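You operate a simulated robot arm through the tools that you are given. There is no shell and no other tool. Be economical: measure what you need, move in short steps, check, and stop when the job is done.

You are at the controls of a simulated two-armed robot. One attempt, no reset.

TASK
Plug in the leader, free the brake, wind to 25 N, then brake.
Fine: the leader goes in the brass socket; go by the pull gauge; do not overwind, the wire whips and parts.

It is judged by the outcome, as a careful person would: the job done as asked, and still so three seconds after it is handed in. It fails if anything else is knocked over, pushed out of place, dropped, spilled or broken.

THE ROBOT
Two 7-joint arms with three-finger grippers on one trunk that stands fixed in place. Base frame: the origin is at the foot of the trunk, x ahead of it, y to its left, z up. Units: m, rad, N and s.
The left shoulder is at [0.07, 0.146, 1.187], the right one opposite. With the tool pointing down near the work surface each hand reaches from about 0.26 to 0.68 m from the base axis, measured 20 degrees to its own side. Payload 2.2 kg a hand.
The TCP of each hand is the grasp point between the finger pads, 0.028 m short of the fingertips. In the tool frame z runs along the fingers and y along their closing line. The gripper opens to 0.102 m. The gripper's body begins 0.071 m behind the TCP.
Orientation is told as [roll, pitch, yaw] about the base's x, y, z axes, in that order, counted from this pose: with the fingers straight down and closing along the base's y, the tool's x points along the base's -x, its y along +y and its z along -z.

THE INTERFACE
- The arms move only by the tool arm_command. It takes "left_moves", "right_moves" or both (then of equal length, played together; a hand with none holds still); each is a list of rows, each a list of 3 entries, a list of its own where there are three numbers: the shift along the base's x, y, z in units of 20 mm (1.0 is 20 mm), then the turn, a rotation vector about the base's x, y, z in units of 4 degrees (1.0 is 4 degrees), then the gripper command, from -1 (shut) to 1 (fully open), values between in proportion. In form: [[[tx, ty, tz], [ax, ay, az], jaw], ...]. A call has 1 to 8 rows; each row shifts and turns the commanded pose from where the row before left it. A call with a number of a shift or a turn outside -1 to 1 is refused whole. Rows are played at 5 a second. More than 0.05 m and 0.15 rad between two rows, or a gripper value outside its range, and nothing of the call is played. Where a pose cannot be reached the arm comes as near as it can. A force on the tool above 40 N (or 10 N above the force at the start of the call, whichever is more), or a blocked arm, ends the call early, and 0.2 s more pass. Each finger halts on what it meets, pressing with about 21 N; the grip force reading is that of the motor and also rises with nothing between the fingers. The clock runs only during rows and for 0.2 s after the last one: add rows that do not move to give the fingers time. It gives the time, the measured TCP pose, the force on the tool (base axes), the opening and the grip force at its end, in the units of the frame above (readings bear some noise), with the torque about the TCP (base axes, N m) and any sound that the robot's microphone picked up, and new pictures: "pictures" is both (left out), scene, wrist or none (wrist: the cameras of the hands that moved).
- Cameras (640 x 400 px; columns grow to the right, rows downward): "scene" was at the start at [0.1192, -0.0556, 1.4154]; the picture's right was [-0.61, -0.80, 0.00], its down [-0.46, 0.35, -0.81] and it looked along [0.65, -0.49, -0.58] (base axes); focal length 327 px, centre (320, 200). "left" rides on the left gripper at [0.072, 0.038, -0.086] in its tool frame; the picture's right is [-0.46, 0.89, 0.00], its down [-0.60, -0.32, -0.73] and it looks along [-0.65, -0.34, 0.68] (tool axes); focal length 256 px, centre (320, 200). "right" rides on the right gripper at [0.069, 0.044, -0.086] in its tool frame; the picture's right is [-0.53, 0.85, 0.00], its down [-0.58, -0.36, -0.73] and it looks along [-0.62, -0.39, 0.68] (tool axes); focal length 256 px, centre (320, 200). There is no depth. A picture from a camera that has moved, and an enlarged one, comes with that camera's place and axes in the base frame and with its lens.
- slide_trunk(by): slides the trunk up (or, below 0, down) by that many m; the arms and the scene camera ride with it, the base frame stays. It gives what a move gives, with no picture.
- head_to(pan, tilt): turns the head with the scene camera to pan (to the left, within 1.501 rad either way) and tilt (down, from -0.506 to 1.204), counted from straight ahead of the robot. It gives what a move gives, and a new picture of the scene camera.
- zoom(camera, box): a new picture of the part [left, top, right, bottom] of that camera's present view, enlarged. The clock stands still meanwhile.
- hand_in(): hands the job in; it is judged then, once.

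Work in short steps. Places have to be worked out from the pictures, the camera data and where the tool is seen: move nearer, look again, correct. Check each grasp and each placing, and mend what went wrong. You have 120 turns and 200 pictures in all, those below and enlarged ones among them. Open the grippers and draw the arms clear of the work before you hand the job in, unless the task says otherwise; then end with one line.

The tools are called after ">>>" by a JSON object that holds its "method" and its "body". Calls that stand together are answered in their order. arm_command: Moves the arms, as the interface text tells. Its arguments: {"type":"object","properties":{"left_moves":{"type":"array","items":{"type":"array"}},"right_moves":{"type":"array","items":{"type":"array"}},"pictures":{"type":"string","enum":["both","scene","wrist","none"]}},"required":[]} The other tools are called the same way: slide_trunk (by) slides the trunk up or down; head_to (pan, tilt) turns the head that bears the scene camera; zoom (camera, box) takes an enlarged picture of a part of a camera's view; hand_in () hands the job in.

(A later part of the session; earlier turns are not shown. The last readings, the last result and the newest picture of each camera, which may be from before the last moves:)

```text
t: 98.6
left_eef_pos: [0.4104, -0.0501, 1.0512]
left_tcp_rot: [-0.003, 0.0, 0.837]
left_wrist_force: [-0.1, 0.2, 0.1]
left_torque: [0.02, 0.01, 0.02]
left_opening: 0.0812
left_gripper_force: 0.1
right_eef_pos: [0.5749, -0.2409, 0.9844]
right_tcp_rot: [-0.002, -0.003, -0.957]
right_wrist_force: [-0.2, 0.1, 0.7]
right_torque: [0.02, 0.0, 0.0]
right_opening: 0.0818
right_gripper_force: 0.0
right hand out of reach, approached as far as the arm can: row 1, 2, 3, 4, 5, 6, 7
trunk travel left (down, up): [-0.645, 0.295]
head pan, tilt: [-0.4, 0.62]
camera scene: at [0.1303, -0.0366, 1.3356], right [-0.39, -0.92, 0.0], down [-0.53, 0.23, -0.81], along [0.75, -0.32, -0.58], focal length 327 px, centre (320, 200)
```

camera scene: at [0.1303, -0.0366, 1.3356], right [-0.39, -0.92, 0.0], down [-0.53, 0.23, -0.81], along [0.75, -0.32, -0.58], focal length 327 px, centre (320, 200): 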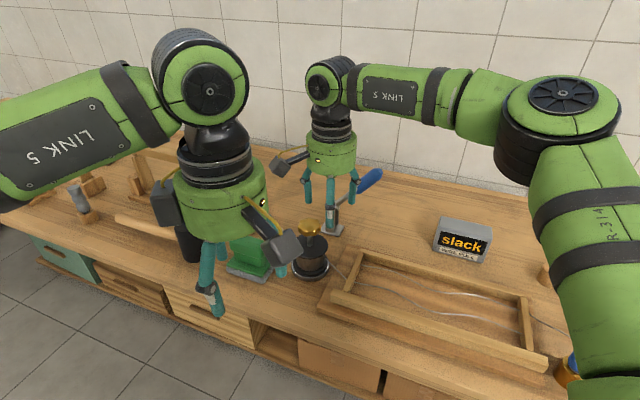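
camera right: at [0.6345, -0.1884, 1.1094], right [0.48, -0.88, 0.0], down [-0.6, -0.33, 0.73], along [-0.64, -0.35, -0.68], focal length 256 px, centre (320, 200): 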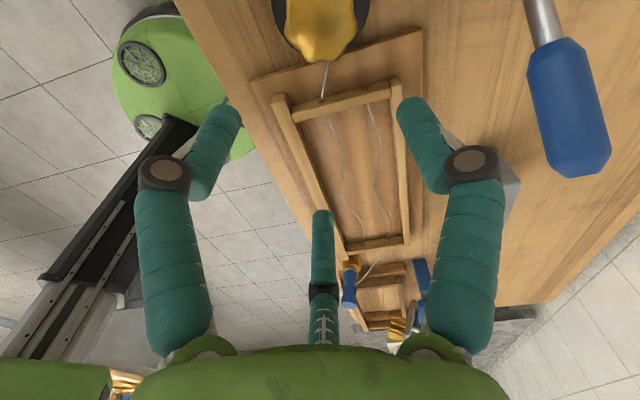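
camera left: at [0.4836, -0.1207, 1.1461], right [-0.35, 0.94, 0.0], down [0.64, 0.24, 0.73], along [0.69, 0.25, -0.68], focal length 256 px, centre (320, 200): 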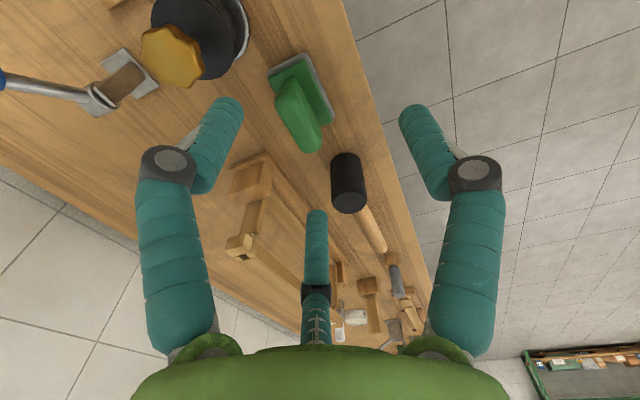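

The boundary is a circle around the elbow, i.e. a posture limit of this arm configuration. I retract the right hand (moving the left out of the way) so that it can re-extend radially with a better posture.

>>> {"method": "arm_command", "body": {"left_moves": [[[-0.2, 1, 0.8], [0, 0, -1], 0.6], [[-0.2, 1, 0.8], [0, 0, -1], 0.6], [[-0.2, 1, 0.8], [0, 0, -1], 0.6], [[-0.2, 1, 0.8], [0, 0, -1], 0.6], [[-0.2, 1, 0.8], [0, 0, -1], 0.6], [[-0.2, 1, 0.8], [0, 0, -1], 0.6], [[-0.2, 1, 0.8], [0, 0, -1], 0.6], [[-0.2, 1, 0.8], [0, 0, -1], 0.6]], "right_moves": [[[-0.5, 0, 0.5], [0, 0, 1], 0.6], [[-1, 0, 0.5], [0, 0, 1], 0.6], [[-1, 0, 0.5], [0, 0, 0], 0.6], [[-1, 0, 0.5], [0, 0, 0], 0.6], [[-1, 0, 0.5], [0, 0, 0], 0.6], [[-1, 0, 0.5], [0, 0, 0], 0.6], [[-1, 0, 0.5], [0, 0, 0], 0.6], [[-1, 0, 0.5], [0, 0, 0], 0.6]], "pictures": "none"}}

>>> {"method": "arm_command", "body": {"right_moves": [[[-1, 0.3, 0], [0, 0, 0], 0.6], [[-1, 0.3, 0], [0, 0, 0], 0.6], [[-1, 0.3, 0], [0, 0, 0], 0.6], [[-1, 0.3, 0], [0, 0, 0], 0.6], [[-1, 0.3, 0], [0, 0, 0], 0.6], [[-1, 0.3, 0], [0, 0, 0], 0.6]], "pictures": "scene"}}

```text
t: 100.4
left_eef_pos: [0.3755, 0.1115, 1.1793]
left_tcp_rot: [-0.004, -0.001, 0.278]
left_wrist_force: [-0.1, 0.0, 0.8]
left_torque: [-0.02, -0.06, -0.02]
left_opening: 0.0815
left_gripper_force: 0.0
right_eef_pos: [0.4243, -0.2395, 1.0668]
right_tcp_rot: [-0.002, -0.003, -0.819]
right_wrist_force: [0.0, -0.5, 0.6]
right_torque: [0.0, -0.03, 0.01]
right_opening: 0.0818
right_gripper_force: 0.1
trunk travel left (down, up): [-0.645, 0.295]
head pan, tilt: [-0.4, 0.62]
```

```text
t: 101.8
left_eef_pos: [0.3765, 0.1116, 1.1797]
left_tcp_rot: [-0.002, -0.002, 0.278]
left_wrist_force: [-0.3, 0.3, 0.1]
left_torque: [0.0, -0.01, 0.0]
left_opening: 0.0819
left_gripper_force: 0.0
right_eef_pos: [0.3043, -0.2059, 1.0648]
right_tcp_rot: [-0.002, 0.0, -0.819]
right_wrist_force: [0.3, -0.1, 0.1]
right_torque: [0.01, -0.01, 0.02]
right_opening: 0.0815
right_gripper_force: 0.0
trunk travel left (down, up): [-0.645, 0.295]
head pan, tilt: [-0.4, 0.62]
camera scene: at [0.1295, -0.0365, 1.3357], right [-0.39, -0.92, 0.0], down [-0.53, 0.23, -0.81], along [0.75, -0.32, -0.58], focal length 327 px, centre (320, 200)
```

scene: 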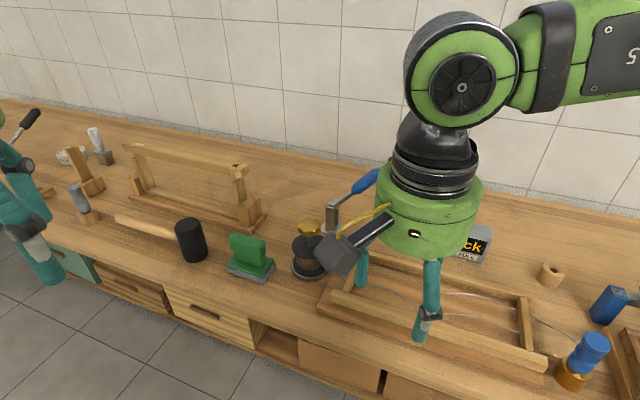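

Now I extend straight out toward the knob at y ≈ -0.209.

>>> {"method": "arm_command", "body": {"right_moves": [[[1, 0, 0], [0, 0, 0], 0.6], [[1, 0, 0], [0, 0, 0], 0.6], [[1, 0, -0.3], [0, 0, 0], 0.6], [[1, 0, -0.3], [0, 0, 0], 0.6], [[1, 0, -0.3], [0, 0, 0], 0.6], [[1, 0, -0.3], [0, 0, 0], 0.6], [[1, 0, -0.3], [0, 0, 0], 0.6], [[1, 0, -0.3], [0, 0, 0], 0.6]], "pictures": "none"}}

>>> {"method": "arm_command", "body": {"right_moves": [[[1, 0, -0.3], [0, 0, 0], 0.6], [[1, 0, -0.3], [0, 0, 0], 0.6], [[1, 0, -0.3], [0, 0, 0], 0.6], [[1, 0, -0.3], [0, 0, 0], 0.6], [[1, 0, -0.3], [0, 0, 0], 0.6], [[1, 0, -0.2], [0, 0, 0], 0.6], [[0.7, -0.1, 0], [0, 0, 0], 0.6]], "pictures": "scene"}}

```text
t: 103.6
left_eef_pos: [0.3781, 0.1106, 1.179]
left_tcp_rot: [-0.002, -0.001, 0.278]
left_wrist_force: [0.0, 0.4, -0.5]
left_torque: [0.0, 0.02, 0.02]
left_opening: 0.0817
left_gripper_force: 0.1
right_eef_pos: [0.4668, -0.2038, 1.027]
right_tcp_rot: [-0.002, -0.002, -0.82]
right_wrist_force: [-0.5, 0.4, -0.2]
right_torque: [0.0, 0.03, 0.03]
right_opening: 0.0813
right_gripper_force: 0.0
trunk travel left (down, up): [-0.645, 0.295]
head pan, tilt: [-0.4, 0.62]
```

```text
t: 105.2
left_eef_pos: [0.3778, 0.1108, 1.1781]
left_tcp_rot: [-0.001, 0.001, 0.28]
left_wrist_force: [0.4, 0.1, -0.3]
left_torque: [0.01, 0.0, -0.04]
left_opening: 0.0815
left_gripper_force: 0.1
right_eef_pos: [0.5665, -0.2264, 0.9927]
right_tcp_rot: [-0.001, 0.0, -0.819]
right_wrist_force: [0.0, -0.6, 0.0]
right_torque: [0.03, 0.0, 0.0]
right_opening: 0.0815
right_gripper_force: 0.0
right hand out of reach, approached as far as the arm can: row 5, 6, 7
trunk travel left (down, up): [-0.645, 0.295]
head pan, tilt: [-0.4, 0.62]
camera scene: at [0.1309, -0.0369, 1.3355], right [-0.39, -0.92, 0.0], down [-0.54, 0.23, -0.81], along [0.75, -0.32, -0.58], focal length 327 px, centre (320, 200)
```

scene: 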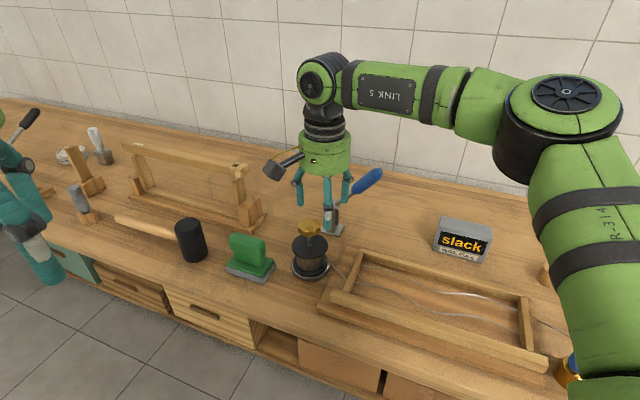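

Same boundary, and it is only ~35 mm short, so a tilt of about 10–14° closes the gap. I first turn the hand back to yaw ≈ -2.3 (long counter-clockwise winding stroke), then tilt.

>>> {"method": "arm_command", "body": {"right_moves": [[[-0.2, 0, 0.3], [0, 0, -1], 0.6], [[0, 0, 0.3], [0, 0, -1], 0.6], [[0, 0, 0], [0, 0, -1], 0.6], [[0, 0, 0], [0, 0, -1], 0.6], [[0, 0, 0], [0, 0, -1], 0.6], [[0, 0, 0], [0, 0, -1], 0.6], [[0, 0, 0], [0, 0, -1], 0.6], [[0, 0, 0], [0, 0, -1], 0.6]], "pictures": "none"}}

>>> {"method": "arm_command", "body": {"right_moves": [[[0, 0, 0], [0, 0, -1], 0.6], [[0, 0, 0], [0, 0, -1], 0.6], [[0, 0, 0], [0, 0, -1], 0.6], [[0, 0, 0], [0, 0, -1], 0.6], [[0, 0, 0], [0, 0, -1], 0.6], [[0, 0, 0], [0, 0, -1], 0.6], [[0, 0, 0], [0, 0, -1], 0.6], [[0, 0, 0], [0, 0, -1], 0.6]], "pictures": "none"}}

>>> {"method": "arm_command", "body": {"right_moves": [[[0, 0, 0], [0, 0, -1], 0.6], [[0, 0, 0], [0, 0, -1], 0.6], [[0, 0, 0], [0, 0, -1], 0.6], [[0, 0, 0], [0.52, -0.855, 0], 0.6], [[0, 0, 0], [0.52, -0.855, 0], 0.6], [[0, 0, 0], [0.52, -0.855, 0], 0.6], [[0, 0, 0], [0.26, -0.43, 0], 0.6]], "pictures": "none"}}

>>> {"method": "arm_command", "body": {"right_moves": [[[0.5, 0.25, 0], [0, 0, 0], 0.6], [[0.5, 0.25, 0], [0, 0, 0], 0.6], [[0.6, 0.3, 0], [0, 0, 0], 0.6], [[0, 0, 0], [0, 0, 0], 0.6]], "pictures": "both"}}

```text
t: 107.0
left_eef_pos: [0.3764, 0.1103, 1.1795]
left_tcp_rot: [-0.001, 0.0, 0.279]
left_wrist_force: [-0.4, 0.1, 0.4]
left_torque: [0.03, -0.01, 0.02]
left_opening: 0.0815
left_gripper_force: 0.0
right_eef_pos: [0.5635, -0.2248, 1.0058]
right_tcp_rot: [-0.002, -0.001, -1.379]
right_wrist_force: [-0.2, 0.1, -0.7]
right_torque: [-0.01, 0.01, -0.02]
right_opening: 0.0818
right_gripper_force: 0.0
trunk travel left (down, up): [-0.645, 0.295]
head pan, tilt: [-0.4, 0.62]
```

```text
t: 108.8
left_eef_pos: [0.3783, 0.1099, 1.1795]
left_tcp_rot: [-0.001, 0.0, 0.279]
left_wrist_force: [0.0, -0.4, -0.1]
left_torque: [0.01, 0.01, -0.01]
left_opening: 0.0815
left_gripper_force: 0.1
right_eef_pos: [0.564, -0.2263, 1.0051]
right_tcp_rot: [-0.001, 0.0, -1.936]
right_wrist_force: [-0.6, 0.3, 0.0]
right_torque: [0.02, 0.03, -0.02]
right_opening: 0.0816
right_gripper_force: 0.1
trunk travel left (down, up): [-0.645, 0.295]
head pan, tilt: [-0.4, 0.62]
```

```text
t: 110.4
left_eef_pos: [0.3766, 0.1099, 1.1802]
left_tcp_rot: [-0.002, -0.002, 0.28]
left_wrist_force: [-0.2, 0.7, -0.5]
left_torque: [-0.03, 0.03, 0.0]
left_opening: 0.0816
left_gripper_force: 0.0
right_eef_pos: [0.5628, -0.2275, 1.0043]
right_tcp_rot: [0.107, 0.22, -2.133]
right_wrist_force: [0.3, 0.3, -0.5]
right_torque: [0.01, -0.01, 0.0]
right_opening: 0.0816
right_gripper_force: 0.1
trunk travel left (down, up): [-0.645, 0.295]
head pan, tilt: [-0.4, 0.62]
```

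```text
t: 111.4
left_eef_pos: [0.3768, 0.1098, 1.1793]
left_tcp_rot: [-0.002, -0.002, 0.278]
left_wrist_force: [-0.5, -0.6, -0.9]
left_torque: [0.02, -0.05, 0.0]
left_opening: 0.0818
left_gripper_force: 0.1
right_eef_pos: [0.5947, -0.2103, 1.0038]
right_tcp_rot: [0.106, 0.218, -2.134]
right_wrist_force: [-0.2, -0.2, -0.2]
right_torque: [0.02, -0.02, -0.02]
right_opening: 0.0815
right_gripper_force: 0.1
trunk travel left (down, up): [-0.645, 0.295]
head pan, tilt: [-0.4, 0.62]
camera scene: at [0.1299, -0.0369, 1.3356], right [-0.39, -0.92, 0.0], down [-0.53, 0.23, -0.81], along [0.75, -0.32, -0.58], focal length 327 px, centre (320, 200)
camera right: at [0.649, -0.1885, 1.1078], right [0.42, -0.91, -0.03], down [-0.75, -0.37, 0.55], along [-0.51, -0.21, -0.84], focal length 256 px, centre (320, 200)
```

scene: 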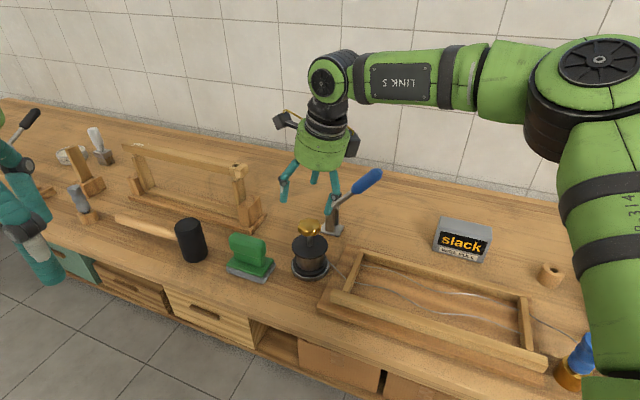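
right: 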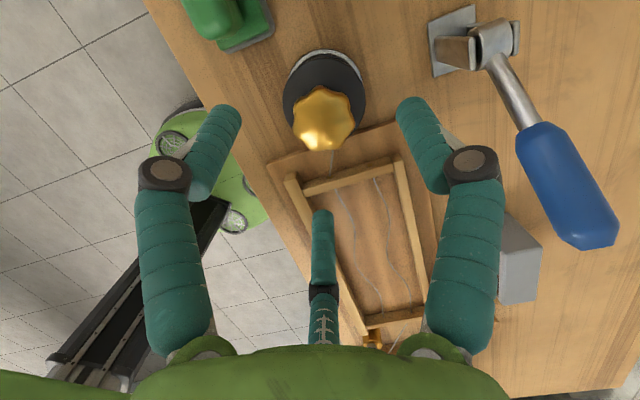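

Centred over the knob (wrist view puts it at (0.599, -0.208)). I descend to z ≈ 0.915 around it.

>>> {"method": "arm_command", "body": {"right_moves": [[[0.15, 0.05, -0.8], [0, 0, 0], 0.6], [[0, 0, -0.9], [0, 0, 0], 0.6], [[0, 0, -0.9], [0, 0, 0], 0.6], [[0, 0, -0.9], [0, 0, 0], 0.6], [[0, 0, -0.9], [0, 0, 0], 0.6], [[0, 0, 0], [0, 0, 0], 0.6]], "pictures": "wrist"}}

>>> {"method": "zoom", "body": {"camera": "scene", "box": [250, 150, 400, 290]}}

```text
t: 112.8
left_eef_pos: [0.3771, 0.1109, 1.1794]
left_tcp_rot: [-0.001, 0.001, 0.281]
left_wrist_force: [0.3, 0.4, -0.4]
left_torque: [0.0, 0.05, -0.02]
left_opening: 0.0816
left_gripper_force: 0.1
right_eef_pos: [0.5991, -0.2089, 0.9169]
right_tcp_rot: [0.105, 0.219, -2.132]
right_wrist_force: [0.0, -0.9, -1.0]
right_torque: [0.02, -0.02, -0.02]
right_opening: 0.0817
right_gripper_force: 0.2
trunk travel left (down, up): [-0.645, 0.295]
head pan, tilt: [-0.4, 0.62]
camera right: at [0.6537, -0.1862, 1.0201], right [0.42, -0.91, -0.03], down [-0.75, -0.37, 0.55], along [-0.51, -0.21, -0.84], focal length 256 px, centre (320, 200)
```

right: 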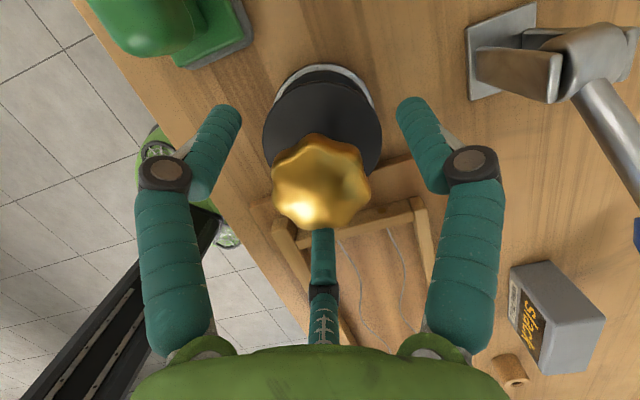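

```text
2.86 times, centred on (325, 220) of scene
camera zoom: at [0.1301, -0.0365, 1.3356], right [-0.39, -0.92, 0.0], down [-0.53, 0.23, -0.81], along [0.75, -0.32, -0.58], focal length 934 px, centre (306, 143)
```

zoom: 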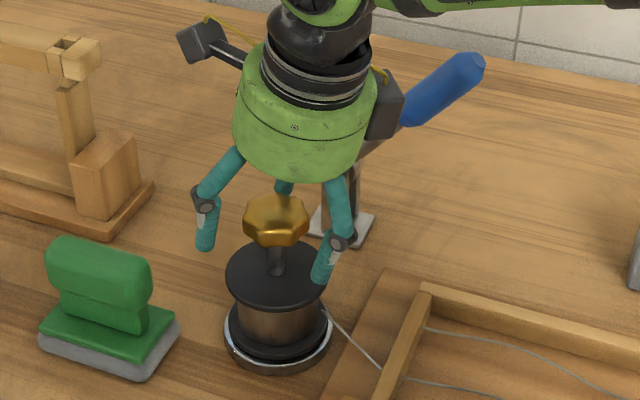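

The knob is between the fingers. Closing on it.

>>> {"method": "arm_command", "body": {"right_moves": [[[0, 0, 0], [0, 0, 0], 0.1], [[0, 0, 0], [0, 0, 0], -1], [[0, 0, 0], [0, 0, 0], -1], [[0, 0, 0], [0, 0, 0], -1]], "pictures": "wrist"}}

>>> {"method": "zoom", "body": {"camera": "scene", "box": [250, 150, 400, 290]}}

```text
t: 113.8
left_eef_pos: [0.3765, 0.1108, 1.1784]
left_tcp_rot: [-0.002, -0.002, 0.28]
left_wrist_force: [0.8, 0.5, -0.2]
left_torque: [-0.02, 0.02, -0.01]
left_opening: 0.0814
left_gripper_force: 0.1
right_eef_pos: [0.5976, -0.208, 0.9156]
right_tcp_rot: [0.103, 0.215, -2.133]
right_wrist_force: [-9.7, -1.1, -3.8]
right_torque: [-0.41, 1.01, -0.03]
right_opening: 0.0447
right_gripper_force: 45.2
trunk travel left (down, up): [-0.645, 0.295]
head pan, tilt: [-0.4, 0.62]
camera right: at [0.6523, -0.1865, 1.0191], right [0.42, -0.91, -0.03], down [-0.75, -0.37, 0.55], along [-0.51, -0.21, -0.83], focal length 256 px, centre (320, 200)
```

right: 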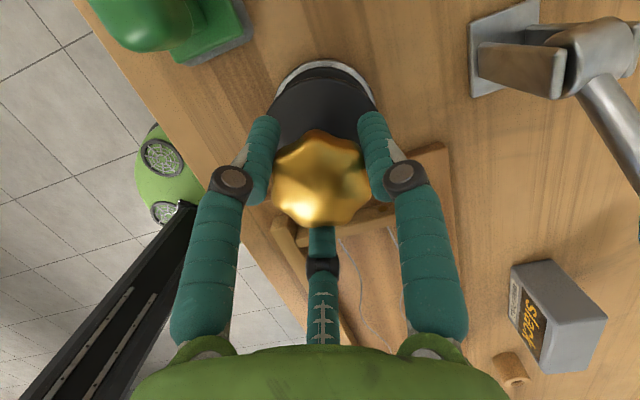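

```text
2.86 times, centred on (325, 220) of scene
camera zoom: at [0.1292, -0.0369, 1.3356], right [-0.39, -0.92, 0.0], down [-0.53, 0.23, -0.81], along [0.75, -0.32, -0.58], focal length 934 px, centre (306, 143)
```

zoom: 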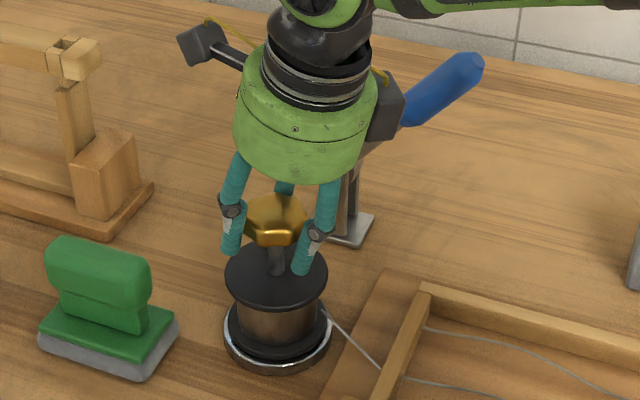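

Firm grip (0.045 m). I relieve the side force and turn 16° counter-clockwise about the tool axis, then read the gauge.

>>> {"method": "arm_command", "body": {"right_moves": [[[-0.1, 0, 0], [-0.2, -0.13, 0.97], -1], [[0, 0, 0], [-0.2, -0.13, 0.97], -1], [[0, 0, 0], [-0.2, -0.13, 0.97], -1], [[0, 0, 0], [-0.2, -0.13, 0.97], -1], [[0, 0, 0], [0, 0, 0], -1]], "pictures": "wrist"}}

>>> {"method": "zoom", "body": {"camera": "scene", "box": [250, 150, 550, 350]}}

```text
t: 115.0
left_eef_pos: [0.3781, 0.1088, 1.1783]
left_tcp_rot: [0.0, 0.0, 0.278]
left_wrist_force: [0.9, -0.7, 0.2]
left_torque: [0.01, 0.02, 0.02]
left_opening: 0.0821
left_gripper_force: 0.0
right_eef_pos: [0.5981, -0.2094, 0.9157]
right_tcp_rot: [0.161, 0.179, -1.847]
right_wrist_force: [-3.8, 0.0, -11.8]
right_torque: [-0.32, 0.18, -0.54]
right_opening: 0.0457
right_gripper_force: 44.7
trunk travel left (down, up): [-0.645, 0.295]
head pan, tilt: [-0.4, 0.62]
camera right: at [0.6397, -0.1685, 1.0195], right [0.65, -0.76, 0.04], down [-0.65, -0.53, 0.55], along [-0.4, -0.38, -0.83], focal length 256 px, centre (320, 200)
```

right: 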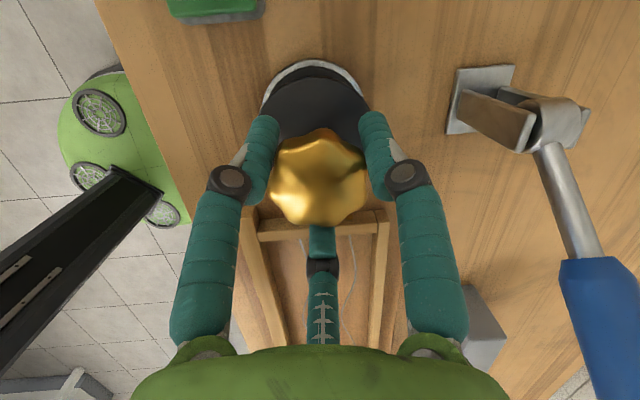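

```text
2.00 times, centred on (400, 250) of scene
camera zoom: at [0.1317, -0.0373, 1.3354], right [-0.39, -0.92, 0.0], down [-0.54, 0.23, -0.81], along [0.75, -0.32, -0.58], focal length 654 px, centre (160, 100)
```

zoom: 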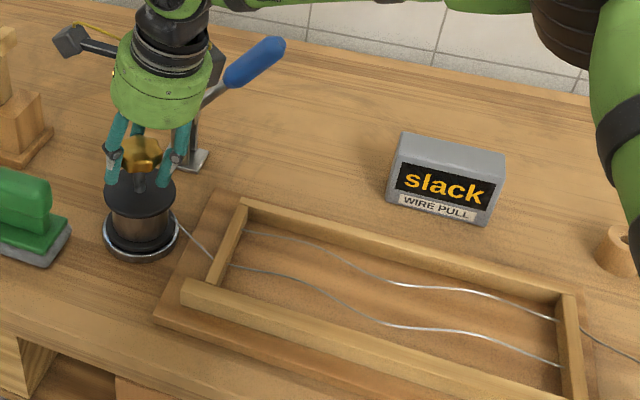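

The knob turns with the hand; gauge still "slack" with the wires wavy. I continue in 16° steps, checking the gauge each time.

>>> {"method": "arm_command", "body": {"right_moves": [[[0, 0, 0], [-0.2, -0.13, 0.97], -1], [[0, 0, 0], [-0.2, -0.13, 0.97], -1], [[0, 0, 0], [-0.2, -0.13, 0.97], -1], [[0, 0, 0], [-0.2, -0.13, 0.97], -1], [[0, 0, 0], [0, 0, 0], -1]], "pictures": "none"}}

>>> {"method": "zoom", "body": {"camera": "scene", "box": [250, 150, 550, 350]}}

```text
t: 116.2
left_eef_pos: [0.3784, 0.109, 1.1796]
left_tcp_rot: [0.0, -0.001, 0.279]
left_wrist_force: [0.6, 0.1, 0.0]
left_torque: [0.02, -0.01, 0.01]
left_opening: 0.0816
left_gripper_force: 0.0
right_eef_pos: [0.5979, -0.2102, 0.9184]
right_tcp_rot: [0.204, 0.134, -1.573]
right_wrist_force: [-2.3, -1.8, -9.3]
right_torque: [0.47, 0.35, -0.43]
right_opening: 0.045
right_gripper_force: 45.1
trunk travel left (down, up): [-0.645, 0.295]
head pan, tilt: [-0.4, 0.62]
```

```text
2.00 times, centred on (400, 250) of scene
camera zoom: at [0.1315, -0.0376, 1.3354], right [-0.39, -0.92, 0.0], down [-0.54, 0.23, -0.81], along [0.75, -0.32, -0.58], focal length 654 px, centre (160, 100)
```

zoom: 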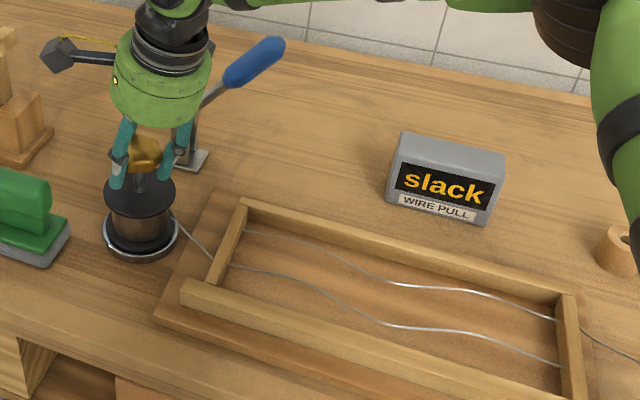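

Still slack. Continue.

>>> {"method": "arm_command", "body": {"right_moves": [[[0, 0, 0], [-0.2, -0.13, 0.97], -1], [[0, 0, 0], [-0.2, -0.13, 0.97], -1], [[0, 0, 0], [-0.2, -0.13, 0.97], -1], [[0, 0, 0], [-0.2, -0.13, 0.97], -1], [[0, 0, 0], [0, 0, 0], -1]], "pictures": "none"}}

>>> {"method": "zoom", "body": {"camera": "scene", "box": [250, 150, 550, 350]}}

```text
t: 117.4
left_eef_pos: [0.3794, 0.1095, 1.1792]
left_tcp_rot: [-0.001, -0.001, 0.281]
left_wrist_force: [-0.6, 0.4, -0.1]
left_torque: [0.0, 0.01, 0.01]
left_opening: 0.0816
left_gripper_force: 0.0
right_eef_pos: [0.5982, -0.2095, 0.9179]
right_tcp_rot: [0.241, 0.072, -1.299]
right_wrist_force: [6.7, -4.4, 1.9]
right_torque: [0.12, 0.23, -0.5]
right_opening: 0.0463
right_gripper_force: 45.2
trunk travel left (down, up): [-0.645, 0.295]
head pan, tilt: [-0.4, 0.62]
```

```text
2.00 times, centred on (400, 250) of scene
camera zoom: at [0.1317, -0.0377, 1.3355], right [-0.39, -0.92, 0.0], down [-0.54, 0.23, -0.81], along [0.75, -0.32, -0.58], focal length 654 px, centre (160, 100)
```

zoom: 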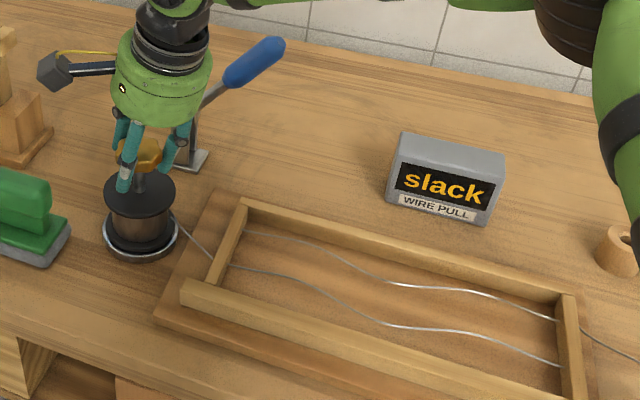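

The waves look unchanged, so I take a closer look at the drum and wire for comparison, plus the wrist view of the knob.

>>> {"method": "zoom", "body": {"camera": "scene", "box": [330, 240, 550, 380]}}

>>> {"method": "zoom", "body": {"camera": "right", "box": [230, 40, 410, 260]}}

```text
2.86 times, centred on (440, 310) of scene
camera zoom: at [0.1317, -0.0377, 1.3355], right [-0.39, -0.92, 0.0], down [-0.54, 0.23, -0.81], along [0.75, -0.32, -0.58], focal length 934 px, centre (-23, -114)
```

zoom: 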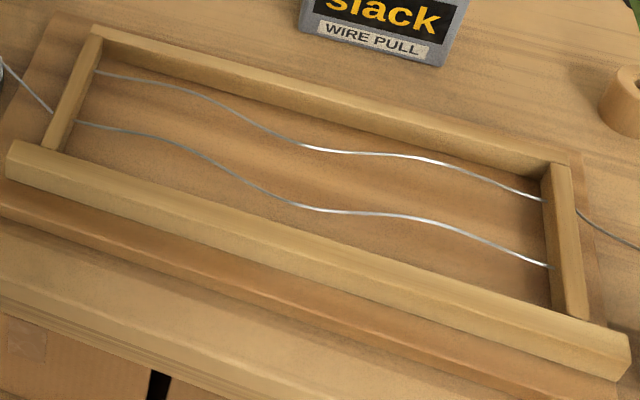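

```text
1.82 times, centred on (320, 150) of right
camera zoom: at [0.6025, -0.1441, 1.0178], right [0.94, -0.31, 0.16], down [-0.34, -0.74, 0.58], along [-0.06, -0.6, -0.8], focal length 465 px, centre (320, 291)
```

zoom: 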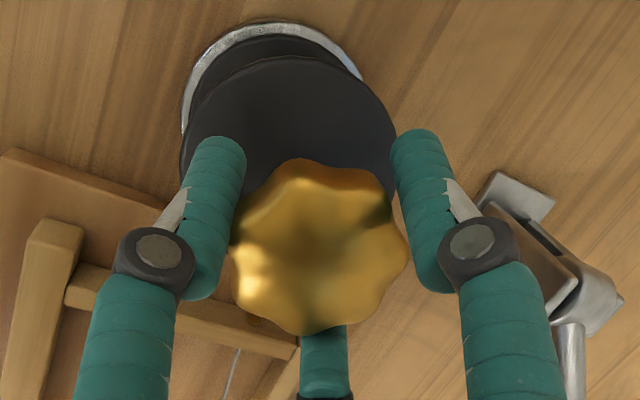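

I record the wave (≈15 px sag at mid-left in this zoom) and turn another 32° to compare.

>>> {"method": "arm_command", "body": {"right_moves": [[[0, 0, 0], [-0.2, -0.13, 0.97], -1], [[0, 0, 0], [-0.2, -0.13, 0.97], -1], [[0, 0, 0], [-0.2, -0.13, 0.97], -1], [[0, 0, 0], [-0.2, -0.13, 0.97], -1], [[0, 0, 0], [-0.2, -0.13, 0.97], -1], [[0, 0, 0], [-0.2, -0.13, 0.97], -1], [[0, 0, 0], [0, 0, 0], -1]], "pictures": "none"}}

>>> {"method": "zoom", "body": {"camera": "scene", "box": [330, 240, 550, 380]}}

>>> {"method": "zoom", "body": {"camera": "right", "box": [230, 40, 410, 260]}}

```text
t: 119.0
left_eef_pos: [0.3776, 0.1111, 1.1788]
left_tcp_rot: [-0.002, 0.001, 0.279]
left_wrist_force: [0.9, 0.7, -0.2]
left_torque: [-0.03, 0.02, -0.02]
left_opening: 0.0816
left_gripper_force: 0.1
right_eef_pos: [0.5966, -0.2085, 0.9177]
right_tcp_rot: [0.246, -0.026, -0.889]
right_wrist_force: [8.2, 3.6, 3.4]
right_torque: [0.43, 0.32, -0.92]
right_opening: 0.0461
right_gripper_force: 44.9
trunk travel left (down, up): [-0.645, 0.295]
head pan, tilt: [-0.4, 0.62]
```

```text
2.86 times, centred on (440, 310) of scene
camera zoom: at [0.1315, -0.0359, 1.3355], right [-0.39, -0.92, 0.0], down [-0.54, 0.23, -0.81], along [0.75, -0.32, -0.58], focal length 934 px, centre (-23, -114)
```

zoom: 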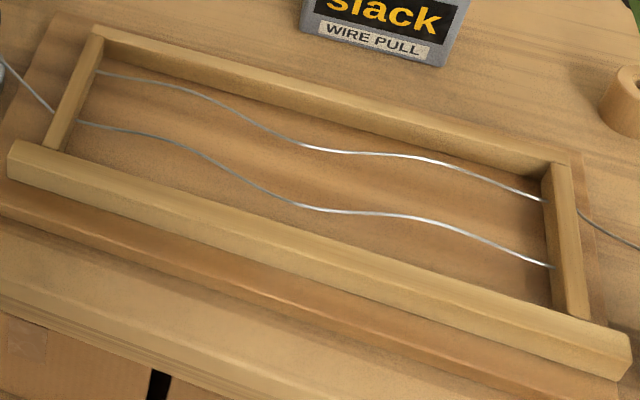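

```text
1.82 times, centred on (320, 150) of right
camera zoom: at [0.5689, -0.1391, 1.0107], right [0.97, 0.1, 0.22], down [-0.06, -0.77, 0.64], along [0.24, -0.63, -0.74], focal length 465 px, centre (320, 291)
```

zoom: 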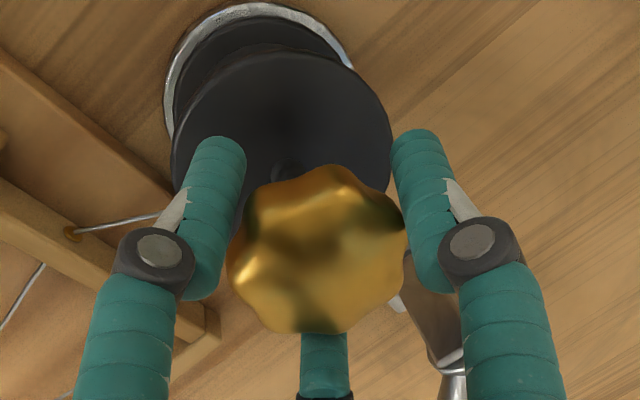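

I can't tell whether the knob is slipping, so I check its lobes in the fixed scene view before and after a 12° turn.

>>> {"method": "zoom", "body": {"camera": "scene", "box": [290, 200, 340, 240]}}

>>> {"method": "arm_command", "body": {"right_moves": [[[0, 0, 0], [-0.2, -0.13, 0.97], -1], [[0, 0, 0], [-0.2, -0.13, 0.97], -1], [[0, 0, 0], [-0.2, -0.13, 0.97], -1], [[0, 0, 0], [0, 0, 0], -1]], "pictures": "none"}}

>>> {"method": "zoom", "body": {"camera": "scene", "box": [290, 200, 340, 240]}}

>>> {"method": "zoom", "body": {"camera": "right", "box": [230, 40, 410, 260]}}

```text
10.00 times, centred on (315, 220) of scene
camera zoom: at [0.1315, -0.0359, 1.3355], right [-0.39, -0.92, 0.0], down [-0.54, 0.23, -0.81], along [0.75, -0.32, -0.58], focal length 3270 px, centre (370, 0)
```

zoom: 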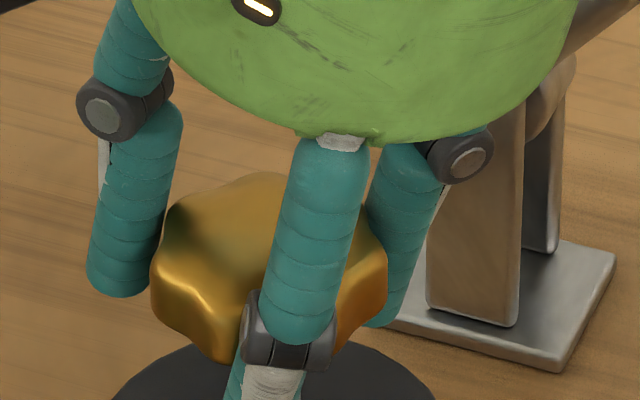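

```text
t: 120.0
left_eef_pos: [0.3777, 0.1108, 1.178]
left_tcp_rot: [-0.002, -0.001, 0.279]
left_wrist_force: [0.0, -0.5, 0.0]
left_torque: [-0.03, -0.01, 0.01]
left_opening: 0.0815
left_gripper_force: 0.0
right_eef_pos: [0.5974, -0.2081, 0.9167]
right_tcp_rot: [0.234, -0.08, -0.687]
right_wrist_force: [9.9, 3.6, 4.1]
right_torque: [-0.31, -0.21, -0.08]
right_opening: 0.0458
right_gripper_force: 45.0
trunk travel left (down, up): [-0.645, 0.295]
head pan, tilt: [-0.4, 0.62]
```

```text
10.00 times, centred on (315, 220) of scene
camera zoom: at [0.1317, -0.0355, 1.3355], right [-0.39, -0.92, 0.0], down [-0.54, 0.23, -0.81], along [0.75, -0.32, -0.58], focal length 3270 px, centre (370, 0)
```

zoom: 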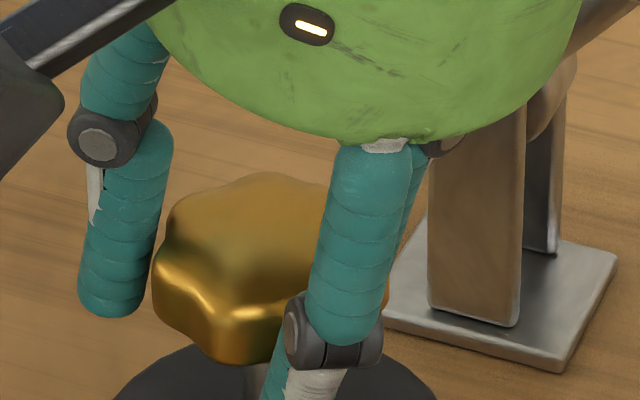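

```text
1.82 times, centred on (320, 150) of right
camera zoom: at [0.553, -0.1433, 1.0061], right [0.92, 0.31, 0.24], down [0.08, -0.74, 0.67], along [0.38, -0.6, -0.7], focal length 465 px, centre (320, 291)
```

zoom: 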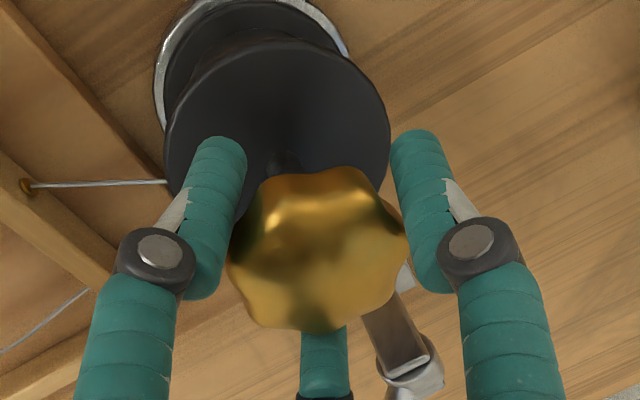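

The knob has not moved in the scene view – the fingers slip around it in this direction. I try turning the other way (clockwise) 16° and compare.

>>> {"method": "arm_command", "body": {"right_moves": [[[0, 0, 0], [0.2, 0.13, -0.97], -1], [[0, 0, 0], [0.2, 0.13, -0.97], -1], [[0, 0, 0], [0.2, 0.13, -0.97], -1], [[0, 0, 0], [0.2, 0.13, -0.97], -1], [[0, 0, 0], [0.2, 0.13, -0.97], -1], [[0, 0, 0], [0, 0, 0], -1]], "pictures": "none"}}

>>> {"method": "zoom", "body": {"camera": "scene", "box": [290, 200, 340, 240]}}

>>> {"method": "zoom", "body": {"camera": "right", "box": [230, 40, 410, 260]}}

```text
t: 121.4
left_eef_pos: [0.3794, 0.1094, 1.1788]
left_tcp_rot: [-0.002, 0.001, 0.279]
left_wrist_force: [0.1, 0.6, 0.5]
left_torque: [-0.01, 0.01, 0.04]
left_opening: 0.0815
left_gripper_force: 0.1
right_eef_pos: [0.5991, -0.2092, 0.917]
right_tcp_rot: [0.247, 0.006, -1.031]
right_wrist_force: [15.1, -4.3, 7.1]
right_torque: [-0.98, -0.24, 0.01]
right_opening: 0.046
right_gripper_force: 45.1
trunk travel left (down, up): [-0.645, 0.295]
head pan, tilt: [-0.4, 0.62]
```

```text
10.00 times, centred on (315, 220) of scene
camera zoom: at [0.1324, -0.0366, 1.3354], right [-0.39, -0.92, 0.0], down [-0.54, 0.23, -0.81], along [0.75, -0.32, -0.58], focal length 3270 px, centre (370, 0)
```

zoom: 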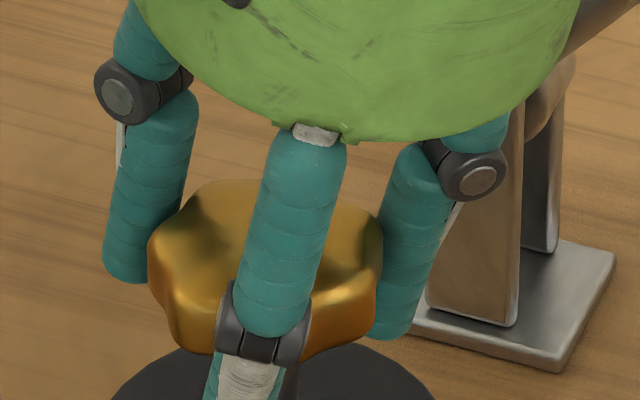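

```text
1.82 times, centred on (320, 150) of right
camera zoom: at [0.581, -0.1397, 1.0127], right [0.98, -0.04, 0.2], down [-0.16, -0.77, 0.62], along [0.13, -0.64, -0.76], focal length 465 px, centre (320, 291)
```

zoom: 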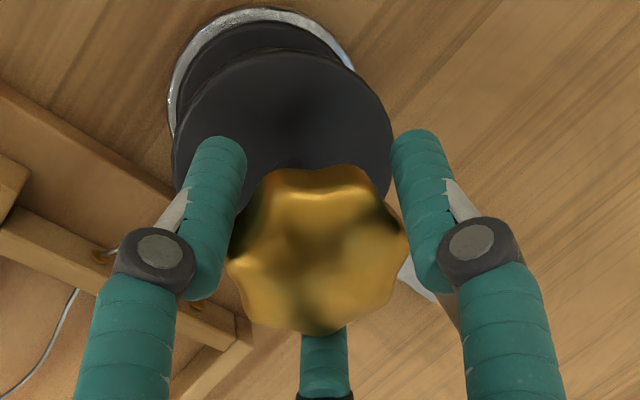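

Clockwise, the knob turns with the hand and almost no resisting torque. I check the wires and gauge for the effect.

>>> {"method": "zoom", "body": {"camera": "scene", "box": [330, 220, 550, 380]}}

>>> {"method": "arm_command", "body": {"right_moves": [[[-0.1, 0, 0], [0.2, 0.13, -0.97], -1], [[0, 0, 0], [0.2, 0.13, -0.97], -1], [[0, 0, 0], [0.2, 0.13, -0.97], -1], [[0, 0, 0], [0.2, 0.13, -0.97], -1], [[0, 0, 0], [0, 0, 0], -1]], "pictures": "none"}}

>>> {"method": "zoom", "body": {"camera": "scene", "box": [330, 220, 550, 380]}}

>>> {"method": "zoom", "body": {"camera": "scene", "box": [290, 200, 340, 240]}}

```text
2.50 times, centred on (440, 300) of scene
camera zoom: at [0.1324, -0.0366, 1.3354], right [-0.39, -0.92, 0.0], down [-0.54, 0.23, -0.81], along [0.75, -0.32, -0.58], focal length 817 px, centre (20, -50)
```

zoom: 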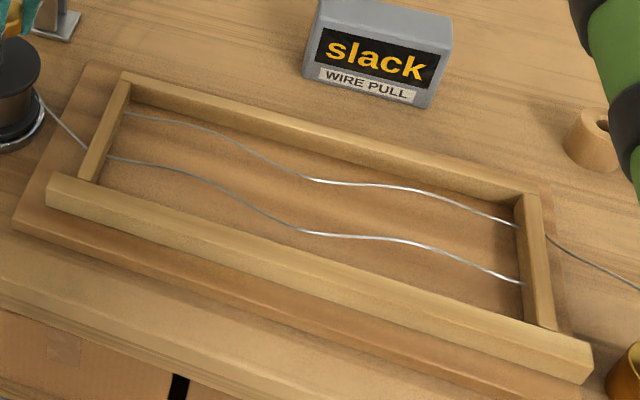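

```text
t: 122.6
left_eef_pos: [0.3798, 0.1113, 1.1786]
left_tcp_rot: [-0.002, 0.002, 0.28]
left_wrist_force: [-0.5, 0.1, 0.2]
left_torque: [0.01, -0.01, -0.02]
left_opening: 0.0815
left_gripper_force: 0.0
right_eef_pos: [0.5983, -0.2093, 0.9172]
right_tcp_rot: [0.242, 0.072, -1.301]
right_wrist_force: [22.9, -4.0, 10.4]
right_torque: [-0.83, -0.18, -0.02]
right_opening: 0.0459
right_gripper_force: 44.9
trunk travel left (down, up): [-0.645, 0.295]
head pan, tilt: [-0.4, 0.62]
```

```text
2.50 times, centred on (440, 300) of scene
camera zoom: at [0.1335, -0.0365, 1.3353], right [-0.39, -0.92, 0.0], down [-0.54, 0.23, -0.81], along [0.75, -0.32, -0.58], focal length 817 px, centre (20, -50)
```

zoom: 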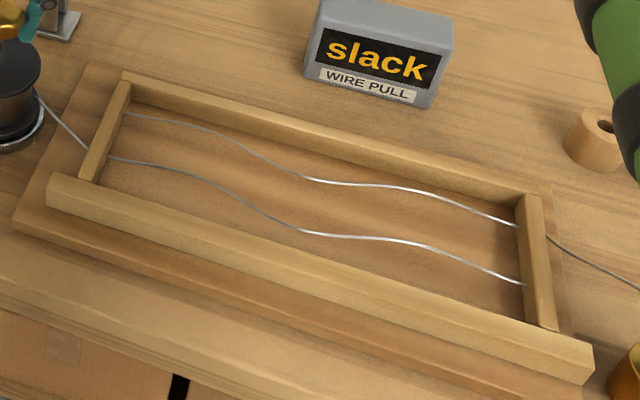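

```text
10.00 times, centred on (315, 220) of scene
camera zoom: at [0.1335, -0.0365, 1.3353], right [-0.39, -0.92, 0.0], down [-0.54, 0.23, -0.81], along [0.75, -0.32, -0.58], focal length 3270 px, centre (370, 0)
```

zoom: 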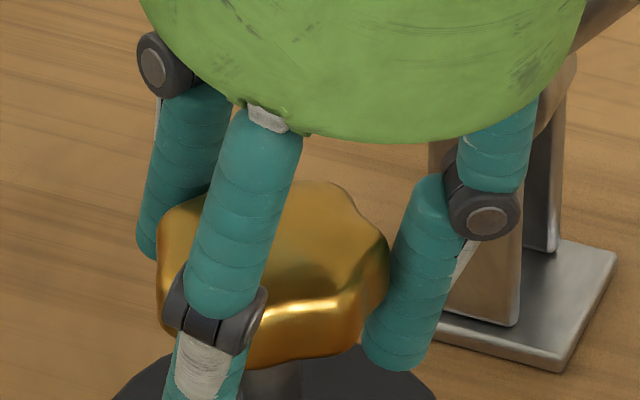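

Clockwise turns the knob freely, so that is the way to go. I relieve the +x load and continue clockwise, watching the gauge.

>>> {"method": "arm_command", "body": {"right_moves": [[[0.25, 0, 0], [0.2, 0.13, -0.97], -1], [[0, 0, 0], [0.2, 0.13, -0.97], -1], [[0, 0, 0], [0.2, 0.13, -0.97], -1], [[0, 0, 0], [0.2, 0.13, -0.97], -1], [[0, 0, 0], [0.2, 0.13, -0.97], -1], [[0, 0, 0], [0.2, 0.13, -0.97], -1], [[0, 0, 0], [0, 0, 0], -1]], "pictures": "none"}}

>>> {"method": "zoom", "body": {"camera": "scene", "box": [330, 220, 550, 380]}}

```text
t: 124.2
left_eef_pos: [0.3767, 0.1102, 1.1801]
left_tcp_rot: [-0.001, -0.003, 0.279]
left_wrist_force: [-0.1, -0.2, 0.7]
left_torque: [-0.07, -0.01, -0.04]
left_opening: 0.0815
left_gripper_force: 0.0
right_eef_pos: [0.598, -0.2123, 0.9164]
right_tcp_rot: [0.182, 0.157, -1.712]
right_wrist_force: [-1.2, -5.0, 0.2]
right_torque: [-1.03, -0.38, -0.05]
right_opening: 0.0456
right_gripper_force: 44.6
trunk travel left (down, up): [-0.645, 0.295]
head pan, tilt: [-0.4, 0.62]
```

```text
2.50 times, centred on (440, 300) of scene
camera zoom: at [0.13, -0.0374, 1.3355], right [-0.39, -0.92, 0.0], down [-0.53, 0.23, -0.81], along [0.75, -0.32, -0.58], focal length 817 px, centre (20, -50)
```

zoom: 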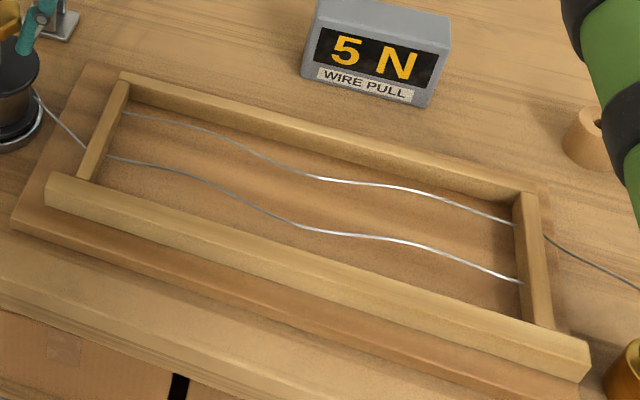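

5 N on the gauge – clockwise winds. Before going on I test whether the drum holds by itself: open the fingers briefly and read the gauge.

>>> {"method": "arm_command", "body": {"right_moves": [[[0, 0, 0], [0, 0, 0], 0.3], [[0, 0, 0], [0, 0, 0], 0.3], [[0, 0, 0], [0, 0, 0], 0.3], [[0, 0, 0], [0, 0, 0], 0.3]], "pictures": "none"}}

>>> {"method": "zoom", "body": {"camera": "scene", "box": [280, 180, 500, 300]}}

```text
t: 125.2
left_eef_pos: [0.3779, 0.1104, 1.1807]
left_tcp_rot: [-0.001, 0.0, 0.282]
left_wrist_force: [-0.1, 0.0, 0.3]
left_torque: [0.02, 0.0, 0.0]
left_opening: 0.0817
left_gripper_force: 0.1
right_eef_pos: [0.5988, -0.2089, 0.9174]
right_tcp_rot: [0.186, 0.158, -1.71]
right_wrist_force: [-1.1, 0.3, -0.3]
right_torque: [-0.01, 0.01, 0.03]
right_opening: 0.0663
right_gripper_force: 0.0
trunk travel left (down, up): [-0.645, 0.295]
head pan, tilt: [-0.4, 0.62]
```

```text
2.91 times, centred on (390, 240) of scene
camera zoom: at [0.1302, -0.0367, 1.3356], right [-0.39, -0.92, 0.0], down [-0.53, 0.23, -0.81], along [0.75, -0.32, -0.58], focal length 951 px, centre (116, 84)
```

zoom: 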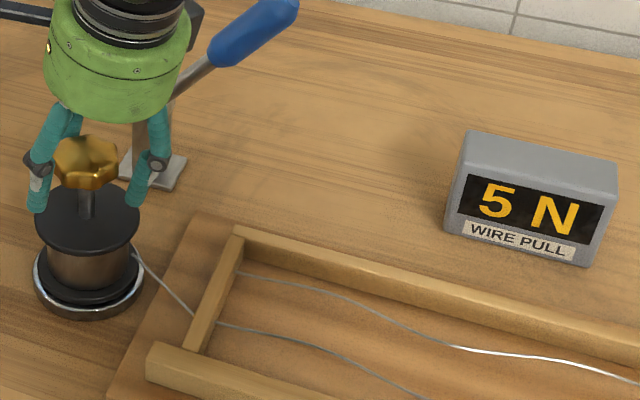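

It holds at 5 N hands-off, so one hand can do winding and then the brake. I rotate the open hand back counter-clockwise 56° for a fresh stroke.

>>> {"method": "arm_command", "body": {"right_moves": [[[0, 0, 0], [-0.2, -0.13, 0.97], 0.4], [[0, 0, 0], [-0.2, -0.13, 0.97], 0.4], [[0, 0, 0], [-0.2, -0.13, 0.97], 0.4], [[0, 0, 0], [-0.2, -0.13, 0.97], 0.4], [[0, 0, 0], [-0.2, -0.13, 0.97], 0.4], [[0, 0, 0], [-0.2, -0.13, 0.97], 0.4], [[0, 0, 0], [-0.2, -0.13, 0.97], 0.4]], "pictures": "none"}}

>>> {"method": "arm_command", "body": {"right_moves": [[[0, 0, 0], [-0.2, -0.13, 0.97], 0.4], [[0, 0, 0], [-0.2, -0.13, 0.97], 0.4], [[0, 0, 0], [-0.2, -0.13, 0.97], 0.4], [[0, 0, 0], [-0.2, -0.13, 0.97], 0.4], [[0, 0, 0], [-0.2, -0.13, 0.97], 0.4], [[0, 0, 0], [-0.2, -0.13, 0.97], 0.4], [[0, 0, 0], [0, 0, 0], 0.4]], "pictures": "wrist"}}

>>> {"method": "zoom", "body": {"camera": "scene", "box": [280, 180, 500, 300]}}

```text
t: 126.8
left_eef_pos: [0.3767, 0.1102, 1.1803]
left_tcp_rot: [-0.001, 0.0, 0.277]
left_wrist_force: [0.2, -0.4, 0.3]
left_torque: [0.0, 0.01, -0.02]
left_opening: 0.0815
left_gripper_force: 0.0
right_eef_pos: [0.5991, -0.2096, 0.9179]
right_tcp_rot: [0.24, 0.056, -1.228]
right_wrist_force: [-0.2, -0.5, 0.3]
right_torque: [0.01, 0.03, 0.01]
right_opening: 0.0713
right_gripper_force: 0.0
trunk travel left (down, up): [-0.645, 0.295]
head pan, tilt: [-0.4, 0.62]
```

```text
t: 128.4
left_eef_pos: [0.3774, 0.1106, 1.1793]
left_tcp_rot: [-0.003, 0.001, 0.281]
left_wrist_force: [0.5, -0.4, 0.3]
left_torque: [0.02, 0.0, -0.02]
left_opening: 0.0816
left_gripper_force: 0.0
right_eef_pos: [0.5993, -0.209, 0.9188]
right_tcp_rot: [0.241, -0.043, -0.825]
right_wrist_force: [0.2, -0.3, 0.7]
right_torque: [0.03, 0.02, -0.01]
right_opening: 0.0716
right_gripper_force: 0.1
trunk travel left (down, up): [-0.645, 0.295]
head pan, tilt: [-0.4, 0.62]
camera right: at [0.5658, -0.1412, 1.0097], right [0.96, 0.17, 0.23], down [-0.02, -0.76, 0.65], along [0.28, -0.62, -0.73], focal length 256 px, centre (320, 200)
```

right: 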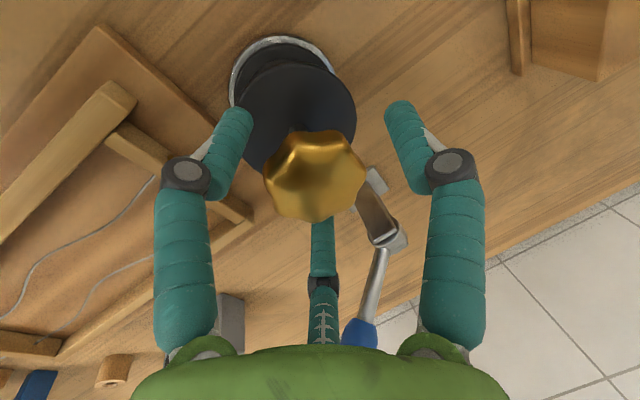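

```text
2.91 times, centred on (390, 240) of scene
camera zoom: at [0.1303, -0.0366, 1.3356], right [-0.39, -0.92, 0.0], down [-0.53, 0.23, -0.81], along [0.75, -0.32, -0.58], focal length 951 px, centre (116, 84)
```

zoom: 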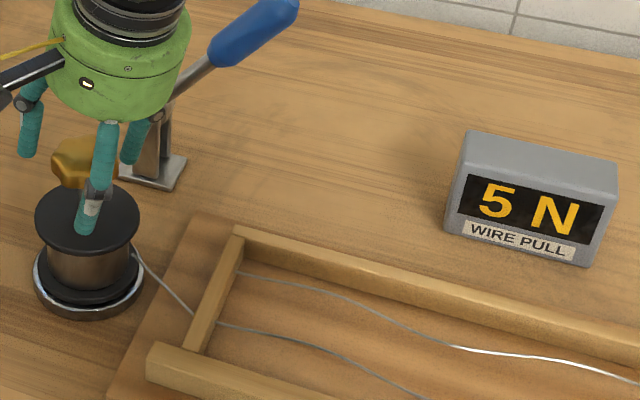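

Still 5 N. I re-grip and check the gauge again.

>>> {"method": "arm_command", "body": {"right_moves": [[[0, 0, 0], [0, 0, 0], 0], [[0, 0, 0], [0, 0, 0], -1], [[0, 0, 0], [0, 0, 0], -1], [[0, 0, 0], [0, 0, 0], -1]], "pictures": "none"}}

>>> {"method": "zoom", "body": {"camera": "scene", "box": [280, 180, 500, 300]}}

```text
t: 129.4
left_eef_pos: [0.3751, 0.1114, 1.1789]
left_tcp_rot: [-0.004, -0.002, 0.278]
left_wrist_force: [0.3, 0.5, 0.0]
left_torque: [0.03, -0.04, 0.0]
left_opening: 0.0816
left_gripper_force: 0.0
right_eef_pos: [0.5975, -0.2079, 0.9177]
right_tcp_rot: [0.239, -0.041, -0.823]
right_wrist_force: [-12.6, 5.3, -5.9]
right_torque: [0.22, 0.69, -0.01]
right_opening: 0.0458
right_gripper_force: 45.2
trunk travel left (down, up): [-0.645, 0.295]
head pan, tilt: [-0.4, 0.62]
```

```text
2.91 times, centred on (390, 240) of scene
camera zoom: at [0.1285, -0.0357, 1.3357], right [-0.39, -0.92, 0.0], down [-0.53, 0.23, -0.82], along [0.75, -0.32, -0.58], focal length 951 px, centre (116, 84)
```

zoom: 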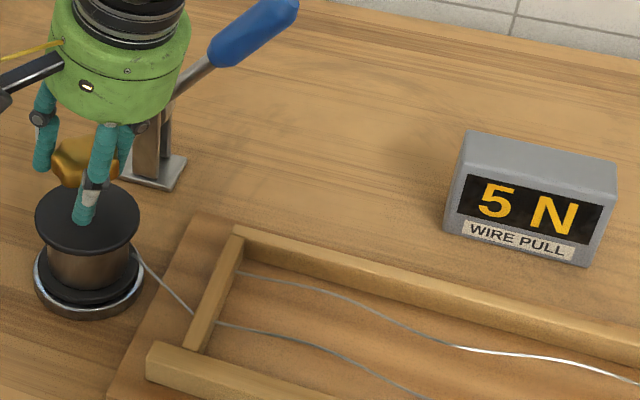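

Re-gripped without disturbing it. I turn clockwise 8° and read.

>>> {"method": "arm_command", "body": {"right_moves": [[[-0.1, 0.05, 0], [0.2, 0.13, -0.97], -1], [[0, 0, 0], [0.2, 0.13, -0.97], -1], [[0, 0, 0], [0, 0, 0], -1]], "pictures": "none"}}

>>> {"method": "zoom", "body": {"camera": "scene", "box": [280, 180, 500, 300]}}

```text
t: 130.2
left_eef_pos: [0.3773, 0.1102, 1.1795]
left_tcp_rot: [-0.003, -0.001, 0.279]
left_wrist_force: [-0.3, 0.2, -0.5]
left_torque: [-0.01, -0.04, -0.01]
left_opening: 0.0816
left_gripper_force: 0.0
right_eef_pos: [0.5966, -0.2089, 0.9178]
right_tcp_rot: [0.248, -0.012, -0.963]
right_wrist_force: [-5.5, 2.6, -6.9]
right_torque: [-0.46, -0.25, -0.03]
right_opening: 0.0456
right_gripper_force: 45.6
trunk travel left (down, up): [-0.645, 0.295]
head pan, tilt: [-0.4, 0.62]
```

```text
2.91 times, centred on (390, 240) of scene
camera zoom: at [0.1303, -0.0362, 1.3356], right [-0.39, -0.92, 0.0], down [-0.53, 0.23, -0.81], along [0.75, -0.32, -0.58], focal length 951 px, centre (116, 84)
```

zoom: 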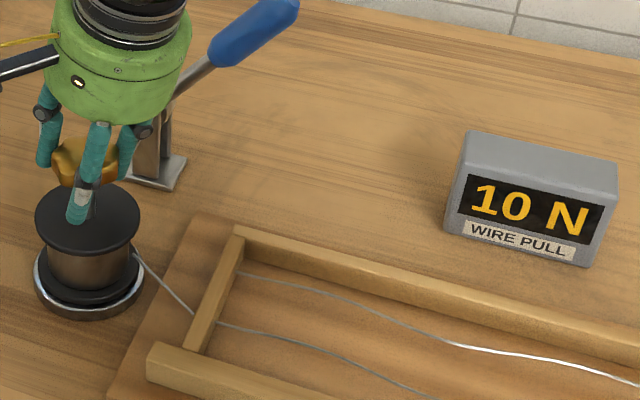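

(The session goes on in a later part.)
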